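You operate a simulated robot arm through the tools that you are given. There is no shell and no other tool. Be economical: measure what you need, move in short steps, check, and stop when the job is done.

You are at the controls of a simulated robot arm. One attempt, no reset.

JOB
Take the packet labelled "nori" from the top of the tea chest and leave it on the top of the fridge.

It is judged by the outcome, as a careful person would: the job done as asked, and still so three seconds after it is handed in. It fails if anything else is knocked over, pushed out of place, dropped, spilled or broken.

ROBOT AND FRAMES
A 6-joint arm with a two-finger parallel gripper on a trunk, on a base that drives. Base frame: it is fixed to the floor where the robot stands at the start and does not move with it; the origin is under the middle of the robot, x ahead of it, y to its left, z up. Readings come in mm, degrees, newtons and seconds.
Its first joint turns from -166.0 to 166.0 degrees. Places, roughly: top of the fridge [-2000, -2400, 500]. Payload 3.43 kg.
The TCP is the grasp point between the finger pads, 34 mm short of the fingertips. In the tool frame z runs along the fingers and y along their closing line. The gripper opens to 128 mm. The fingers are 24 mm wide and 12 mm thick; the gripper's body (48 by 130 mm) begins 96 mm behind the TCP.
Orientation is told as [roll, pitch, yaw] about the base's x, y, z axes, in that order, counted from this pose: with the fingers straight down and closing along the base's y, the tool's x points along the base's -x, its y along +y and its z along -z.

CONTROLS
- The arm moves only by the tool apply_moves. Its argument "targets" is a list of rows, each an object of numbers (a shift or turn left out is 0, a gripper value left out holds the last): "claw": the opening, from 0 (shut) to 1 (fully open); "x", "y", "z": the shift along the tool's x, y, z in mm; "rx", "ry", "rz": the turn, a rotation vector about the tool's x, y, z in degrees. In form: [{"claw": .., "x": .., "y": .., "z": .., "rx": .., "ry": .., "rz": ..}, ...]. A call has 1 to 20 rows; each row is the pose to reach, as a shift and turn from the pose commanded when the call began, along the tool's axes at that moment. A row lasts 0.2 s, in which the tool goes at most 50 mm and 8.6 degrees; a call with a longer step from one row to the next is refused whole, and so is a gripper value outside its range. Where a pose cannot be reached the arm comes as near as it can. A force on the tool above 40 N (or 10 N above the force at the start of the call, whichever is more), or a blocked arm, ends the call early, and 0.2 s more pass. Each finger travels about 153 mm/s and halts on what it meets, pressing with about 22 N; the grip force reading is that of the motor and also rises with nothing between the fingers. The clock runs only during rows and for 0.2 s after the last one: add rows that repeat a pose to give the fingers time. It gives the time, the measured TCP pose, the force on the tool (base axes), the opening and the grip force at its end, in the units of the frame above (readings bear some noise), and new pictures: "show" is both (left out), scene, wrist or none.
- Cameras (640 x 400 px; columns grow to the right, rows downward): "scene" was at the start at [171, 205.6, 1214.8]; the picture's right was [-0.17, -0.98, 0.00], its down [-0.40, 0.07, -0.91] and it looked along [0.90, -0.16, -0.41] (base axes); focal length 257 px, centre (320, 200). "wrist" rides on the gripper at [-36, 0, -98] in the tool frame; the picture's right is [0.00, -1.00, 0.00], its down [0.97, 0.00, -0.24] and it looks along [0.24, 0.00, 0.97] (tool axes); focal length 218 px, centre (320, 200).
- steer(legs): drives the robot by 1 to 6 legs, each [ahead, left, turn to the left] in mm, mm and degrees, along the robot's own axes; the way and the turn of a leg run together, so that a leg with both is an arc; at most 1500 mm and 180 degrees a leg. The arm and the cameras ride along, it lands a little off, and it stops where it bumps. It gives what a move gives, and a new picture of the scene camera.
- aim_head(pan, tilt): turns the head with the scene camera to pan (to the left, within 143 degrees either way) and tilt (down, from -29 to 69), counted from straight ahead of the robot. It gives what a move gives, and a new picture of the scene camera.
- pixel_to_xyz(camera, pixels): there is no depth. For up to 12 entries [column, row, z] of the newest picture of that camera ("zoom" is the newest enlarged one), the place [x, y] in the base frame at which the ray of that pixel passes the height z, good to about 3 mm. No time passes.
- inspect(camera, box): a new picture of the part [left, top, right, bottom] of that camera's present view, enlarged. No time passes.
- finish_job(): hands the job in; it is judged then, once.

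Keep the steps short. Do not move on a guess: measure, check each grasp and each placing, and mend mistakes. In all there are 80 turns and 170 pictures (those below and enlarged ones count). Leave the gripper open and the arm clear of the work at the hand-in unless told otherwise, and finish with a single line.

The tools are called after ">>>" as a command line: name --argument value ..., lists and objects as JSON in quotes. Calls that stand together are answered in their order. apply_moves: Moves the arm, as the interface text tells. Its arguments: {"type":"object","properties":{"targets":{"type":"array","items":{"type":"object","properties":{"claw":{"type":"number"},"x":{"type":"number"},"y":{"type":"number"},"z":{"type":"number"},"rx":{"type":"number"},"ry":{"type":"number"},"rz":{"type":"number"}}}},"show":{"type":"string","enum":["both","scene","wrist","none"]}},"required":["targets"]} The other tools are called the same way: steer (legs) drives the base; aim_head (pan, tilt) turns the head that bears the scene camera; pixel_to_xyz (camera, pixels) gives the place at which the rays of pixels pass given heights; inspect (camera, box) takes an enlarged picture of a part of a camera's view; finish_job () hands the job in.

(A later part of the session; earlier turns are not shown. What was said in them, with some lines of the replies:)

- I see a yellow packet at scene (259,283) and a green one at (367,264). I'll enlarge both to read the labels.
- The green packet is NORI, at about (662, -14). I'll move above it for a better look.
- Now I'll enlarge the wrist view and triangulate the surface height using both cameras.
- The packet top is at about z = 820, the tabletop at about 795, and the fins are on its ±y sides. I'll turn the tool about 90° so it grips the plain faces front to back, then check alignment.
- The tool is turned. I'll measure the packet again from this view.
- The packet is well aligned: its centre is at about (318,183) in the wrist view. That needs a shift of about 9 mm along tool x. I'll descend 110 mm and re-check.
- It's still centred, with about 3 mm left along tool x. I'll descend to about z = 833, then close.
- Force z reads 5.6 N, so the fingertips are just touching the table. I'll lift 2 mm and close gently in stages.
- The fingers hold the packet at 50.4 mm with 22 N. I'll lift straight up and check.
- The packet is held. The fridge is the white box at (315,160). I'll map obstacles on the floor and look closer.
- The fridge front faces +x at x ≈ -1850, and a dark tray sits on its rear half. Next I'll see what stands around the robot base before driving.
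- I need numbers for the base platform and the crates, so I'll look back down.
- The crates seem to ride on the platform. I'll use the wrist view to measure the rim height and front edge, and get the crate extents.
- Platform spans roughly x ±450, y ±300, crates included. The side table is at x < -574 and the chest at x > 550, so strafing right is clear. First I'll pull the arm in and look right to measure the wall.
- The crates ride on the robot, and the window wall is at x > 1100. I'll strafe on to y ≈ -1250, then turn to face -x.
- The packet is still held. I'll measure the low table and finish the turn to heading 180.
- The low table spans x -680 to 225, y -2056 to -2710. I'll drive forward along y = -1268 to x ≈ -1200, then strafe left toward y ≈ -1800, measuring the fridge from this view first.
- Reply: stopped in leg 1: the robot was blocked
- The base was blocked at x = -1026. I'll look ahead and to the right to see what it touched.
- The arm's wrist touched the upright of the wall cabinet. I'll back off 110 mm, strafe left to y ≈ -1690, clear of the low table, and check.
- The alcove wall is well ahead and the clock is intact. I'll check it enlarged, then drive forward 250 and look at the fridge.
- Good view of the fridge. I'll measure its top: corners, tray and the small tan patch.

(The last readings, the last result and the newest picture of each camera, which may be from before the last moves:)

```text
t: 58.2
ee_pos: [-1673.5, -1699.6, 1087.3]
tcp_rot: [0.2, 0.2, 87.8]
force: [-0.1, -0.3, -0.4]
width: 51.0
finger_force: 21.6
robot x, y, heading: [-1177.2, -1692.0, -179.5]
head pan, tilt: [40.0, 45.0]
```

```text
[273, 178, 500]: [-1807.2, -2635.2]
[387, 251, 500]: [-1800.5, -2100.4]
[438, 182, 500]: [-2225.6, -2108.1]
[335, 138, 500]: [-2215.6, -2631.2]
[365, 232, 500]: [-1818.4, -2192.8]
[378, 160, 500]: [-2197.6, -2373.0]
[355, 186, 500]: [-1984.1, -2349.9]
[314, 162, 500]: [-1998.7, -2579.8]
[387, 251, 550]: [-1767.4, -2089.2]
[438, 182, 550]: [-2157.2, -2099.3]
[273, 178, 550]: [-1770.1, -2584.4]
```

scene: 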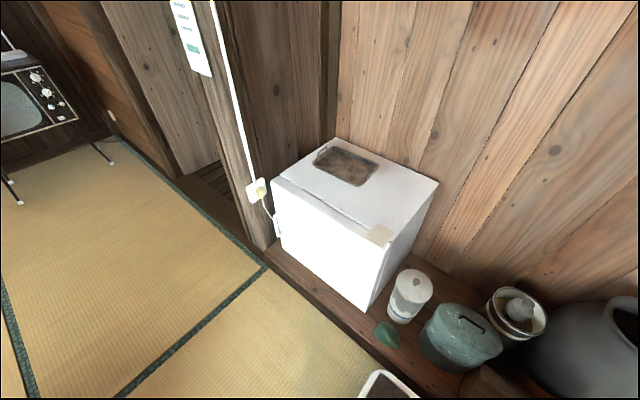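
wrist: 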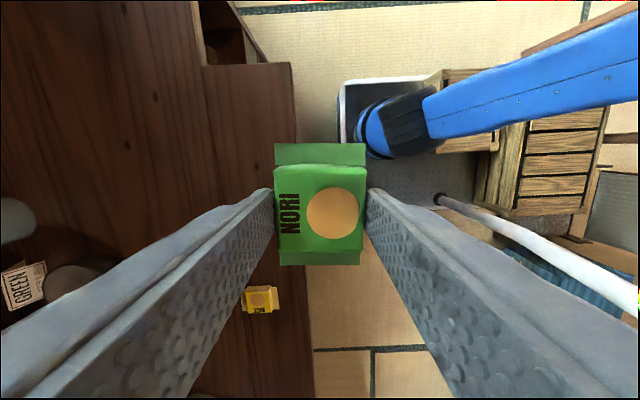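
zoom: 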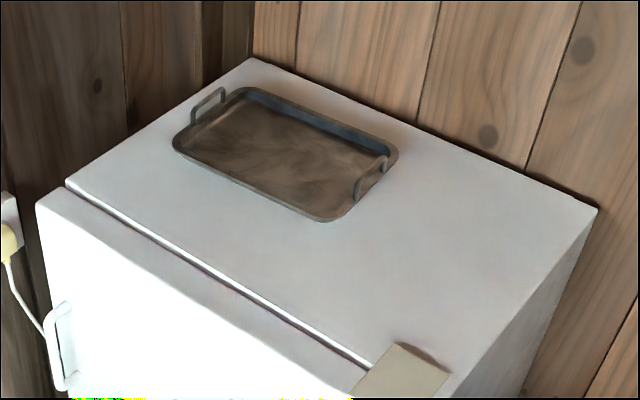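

The fridge top spans x -2220 to -1800, y -2635 to -2105. There's a tray at y < -2350 and a card at the front near corner. The free spot is (-2000, -2225). I'll move the tool there in two stages, staying high.

>>> apply_moves --targets '[{"x": 38, "y": 22, "z": 15}, {"x": 76, "y": 44, "z": 30}, {"x": 114, "y": 66, "z": 45}, {"x": 152, "y": 87, "z": 60}, {"x": 190, "y": 109, "z": 75}, {"x": 228, "y": 131, "z": 90}, {"x": 268, "y": 153, "z": 105}]'

>>> apply_moves --targets '[{"x": 38, "y": 22, "z": 15}, {"x": 76, "y": 44, "z": 30}, {"x": 114, "y": 66, "z": 45}, {"x": 152, "y": 87, "z": 60}, {"x": 190, "y": 109, "z": 75}, {"x": 228, "y": 131, "z": 90}, {"x": 268, "y": 153, "z": 105}, {"x": 268, "y": 153, "z": 105}]'

```text
t: 59.8
ee_pos: [-1835.7, -1961.2, 983.2]
tcp_rot: [0.2, 0.4, 87.8]
force: [1.0, -0.3, 0.5]
width: 50.9
finger_force: 22.0
robot x, y, heading: [-1176.9, -1688.4, -179.5]
head pan, tilt: [40.0, 45.0]
```

scene: 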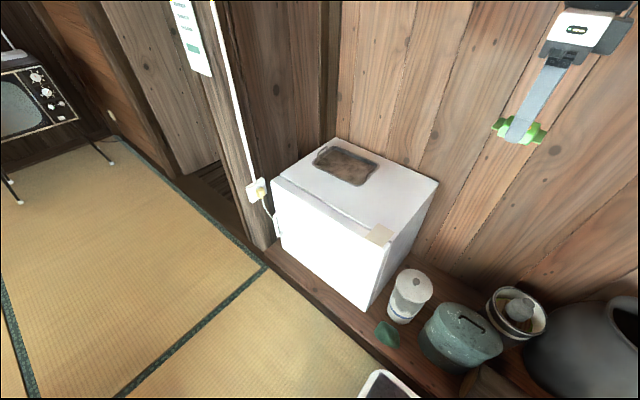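
wrist: 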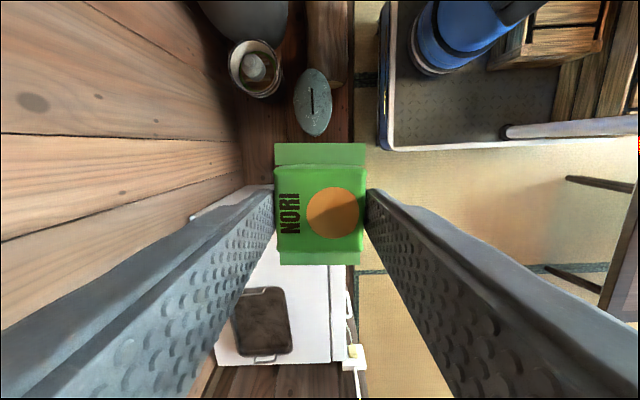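

```text
t: 61.6
ee_pos: [-1999.0, -2226.1, 881.8]
tcp_rot: [0.1, 0.2, 87.9]
force: [-0.6, 0.2, -1.8]
width: 50.8
finger_force: 21.9
robot x, y, heading: [-1177.4, -1689.8, -179.4]
head pan, tilt: [40.0, 45.0]
```

scene: 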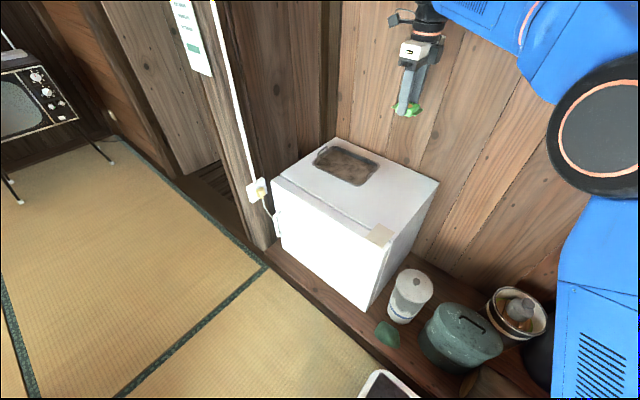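
wrist: 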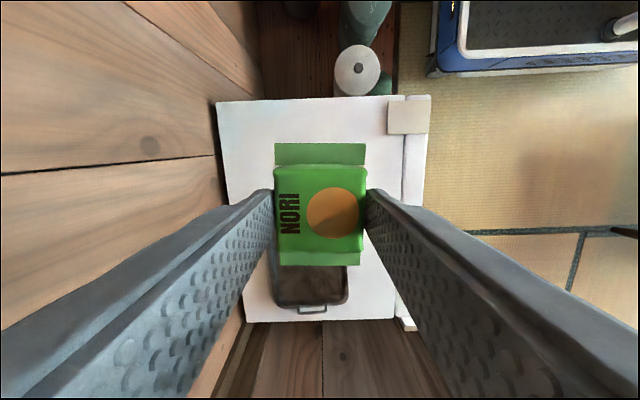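

I'm above the fridge. I'll cross-check the height and tray position from the wrist view.

>>> pixel_to_xyz --camera "wrist" --pixels '[[218, 103, 500], [430, 97, 500], [388, 132, 500], [348, 303, 500], [350, 268, 500], [276, 303, 500], [218, 103, 520], [218, 103, 480]]'

>>> pixel_to_xyz --camera "scene" --pixels '[[438, 182, 500], [438, 182, 520], [438, 182, 480], [379.4, 222.7, 500]]'

```text
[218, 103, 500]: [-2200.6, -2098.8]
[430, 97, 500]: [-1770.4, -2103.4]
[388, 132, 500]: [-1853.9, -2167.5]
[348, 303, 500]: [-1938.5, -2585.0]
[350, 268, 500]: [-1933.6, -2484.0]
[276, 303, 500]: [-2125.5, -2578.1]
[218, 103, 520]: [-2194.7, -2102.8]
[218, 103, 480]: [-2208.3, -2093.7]
```

```text
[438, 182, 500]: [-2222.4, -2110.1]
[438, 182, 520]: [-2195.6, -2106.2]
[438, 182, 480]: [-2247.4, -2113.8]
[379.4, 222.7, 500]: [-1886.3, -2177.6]
```

The fridge top is at about z = 520, so contact should come at TCP ≈ 556. The spot is clear of tray and card. I'll descend to about 590 and look.

>>> apply_moves --targets '[{"y": 0, "z": 45}, {"z": 90}, {"z": 135}, {"z": 180}, {"z": 225}, {"z": 260}, {"z": 290}, {"z": 290}]'

```text
t: 63.4
ee_pos: [-2001.4, -2226.2, 586.8]
tcp_rot: [0.1, 0.2, 87.9]
force: [-0.4, -0.3, -0.7]
width: 51.0
finger_force: 22.5
robot x, y, heading: [-1174.9, -1691.4, -179.4]
head pan, tilt: [40.0, 45.0]
```

scene: 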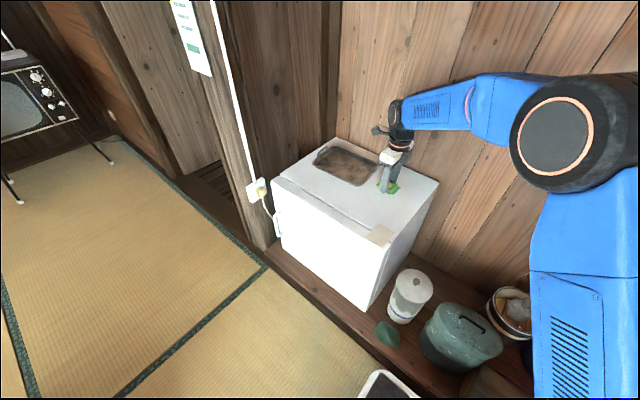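
wrist: 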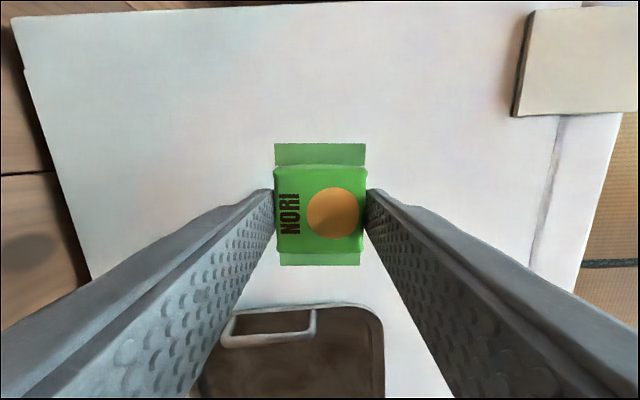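

Clear all around. I'll lower gently by 22 mm and check the force.

>>> apply_moves --targets '[{"z": 10}, {"z": 18}, {"z": 22}, {"z": 24}, {"z": 24}]' --show "none"

>>> apply_moves --targets '[{"z": 2}, {"z": 4}, {"z": 4}]' --show "none"

```text
t: 64.6
ee_pos: [-2000.6, -2226.6, 566.4]
tcp_rot: [0.1, 0.1, 87.7]
force: [0.1, -0.2, -0.4]
width: 51.0
finger_force: 21.7
robot x, y, heading: [-1176.8, -1687.4, -179.7]
head pan, tilt: [40.0, 45.0]
```

```text
t: 65.4
ee_pos: [-2002.0, -2225.7, 562.2]
tcp_rot: [0.1, 0.2, 87.8]
force: [0.6, 0.4, -0.4]
width: 50.7
finger_force: 22.0
robot x, y, heading: [-1179.9, -1691.1, -179.3]
head pan, tilt: [40.0, 45.0]
```

No contact yet at 562. I'll continue in 3 mm steps.

>>> apply_moves --targets '[{"z": 1.5}, {"z": 3}, {"z": 3}]' --show "none"

>>> apply_moves --targets '[{"z": 1.5}, {"z": 3}, {"z": 3}]' --show "wrist"

```text
t: 66.2
ee_pos: [-2000.6, -2225.2, 559.2]
tcp_rot: [0.2, 0.3, 87.8]
force: [0.3, -0.6, -0.3]
width: 50.7
finger_force: 21.7
robot x, y, heading: [-1176.9, -1687.8, -179.5]
head pan, tilt: [40.0, 45.0]
```

```text
t: 67.0
ee_pos: [-2001.7, -2226.5, 556.3]
tcp_rot: [0.2, 0.1, 87.7]
force: [0.0, 0.4, 0.9]
width: 50.9
finger_force: 21.5
robot x, y, heading: [-1179.2, -1690.6, -179.4]
head pan, tilt: [40.0, 45.0]
```

wrist: 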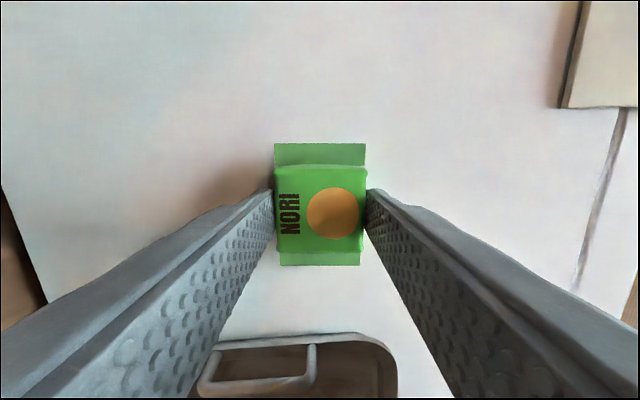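

Possibly just reaching contact (0.9 N). I'll take smaller steps.

>>> apply_moves --targets '[{"z": 1}, {"z": 2}, {"z": 2}]' --show "none"

>>> apply_moves --targets '[{"z": 0}, {"z": 0}]' --show "scene"

```text
t: 67.8
ee_pos: [-2001.4, -2226.7, 555.6]
tcp_rot: [0.2, 0.3, 87.7]
force: [-1.4, -2.5, 13.9]
width: 51.0
finger_force: 22.2
robot x, y, heading: [-1177.4, -1689.7, -179.6]
head pan, tilt: [40.0, 45.0]
```

```text
t: 68.4
ee_pos: [-2001.0, -2225.0, 554.3]
tcp_rot: [0.2, 0.1, 87.8]
force: [-2.0, -3.0, 13.6]
width: 50.9
finger_force: 22.2
robot x, y, heading: [-1175.3, -1688.5, -179.5]
head pan, tilt: [40.0, 45.0]
```

scene: 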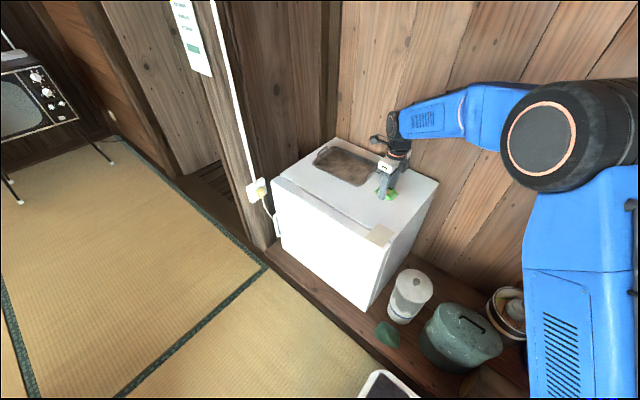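

Firm contact at 13.6 N, so the packet is on the fridge. I'll ease up 1 mm, open, and rise.

>>> apply_moves --targets '[{"z": -1}, {"z": -1, "claw": 0.45}, {"z": -1, "claw": 0.55}, {"z": -1, "claw": 0.7}, {"z": -1, "claw": 0.8}, {"z": -1, "claw": 0.8}]'

```text
t: 69.8
ee_pos: [-2001.6, -2225.1, 555.5]
tcp_rot: [0.1, 0.2, 87.8]
force: [0.4, 0.3, 0.5]
width: 102.4
finger_force: 0.1
robot x, y, heading: [-1175.3, -1693.4, -179.4]
head pan, tilt: [40.0, 45.0]
```

scene: 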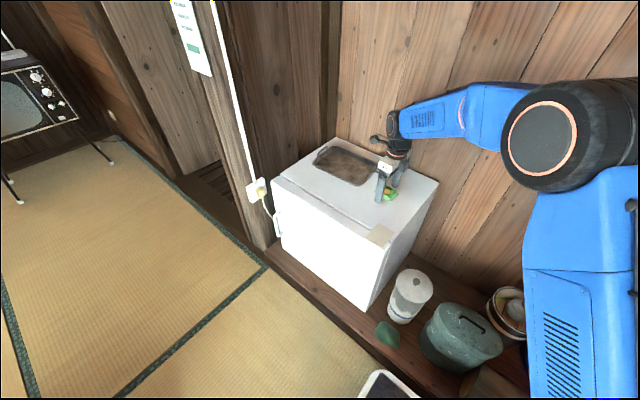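
wrist: 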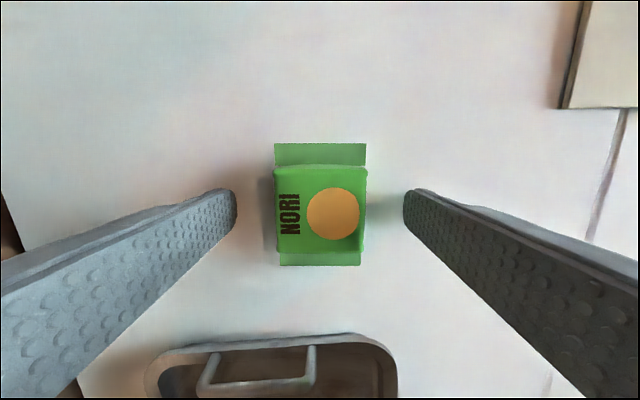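

Released, and the packet lies flat. I'll rise straight up.

>>> apply_moves --targets '[{"z": -20}, {"z": -60}, {"z": -105}, {"z": -150}, {"z": -200}, {"z": -250}, {"z": -300}, {"z": -300}]'

```text
t: 71.6
ee_pos: [-1998.7, -2224.5, 853.6]
tcp_rot: [0.1, 0.2, 87.9]
force: [0.1, -0.8, -0.2]
width: 102.1
finger_force: 0.1
robot x, y, heading: [-1177.5, -1688.8, -179.3]
head pan, tilt: [40.0, 45.0]
```

scene: 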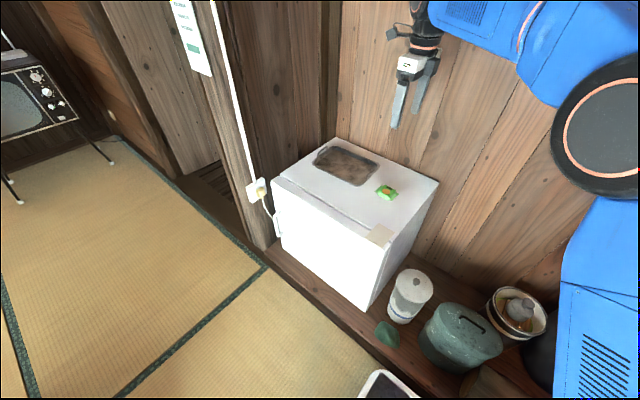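
wrist: 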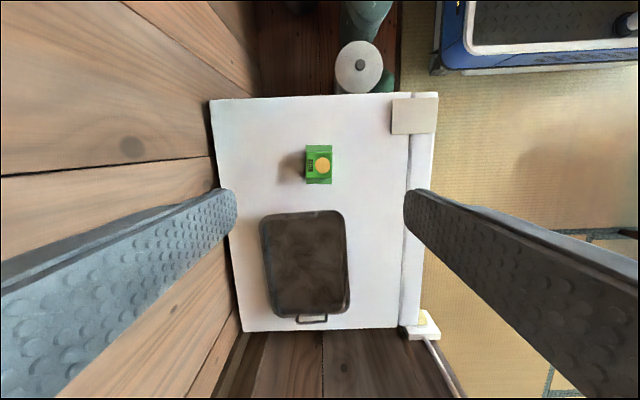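

The packet sits flat and stable on the fridge, clear of tray and card. The gripper is open and clear of the work, so I'm handing in.

>>> finish_job

```text
The job is handed in.
```

The nori packet is lying flat on top of the fridge, clear of the tray and the card. On the way the arm bumped the upright of the wall clock cabinet; I backed off and saw nothing displaced there.
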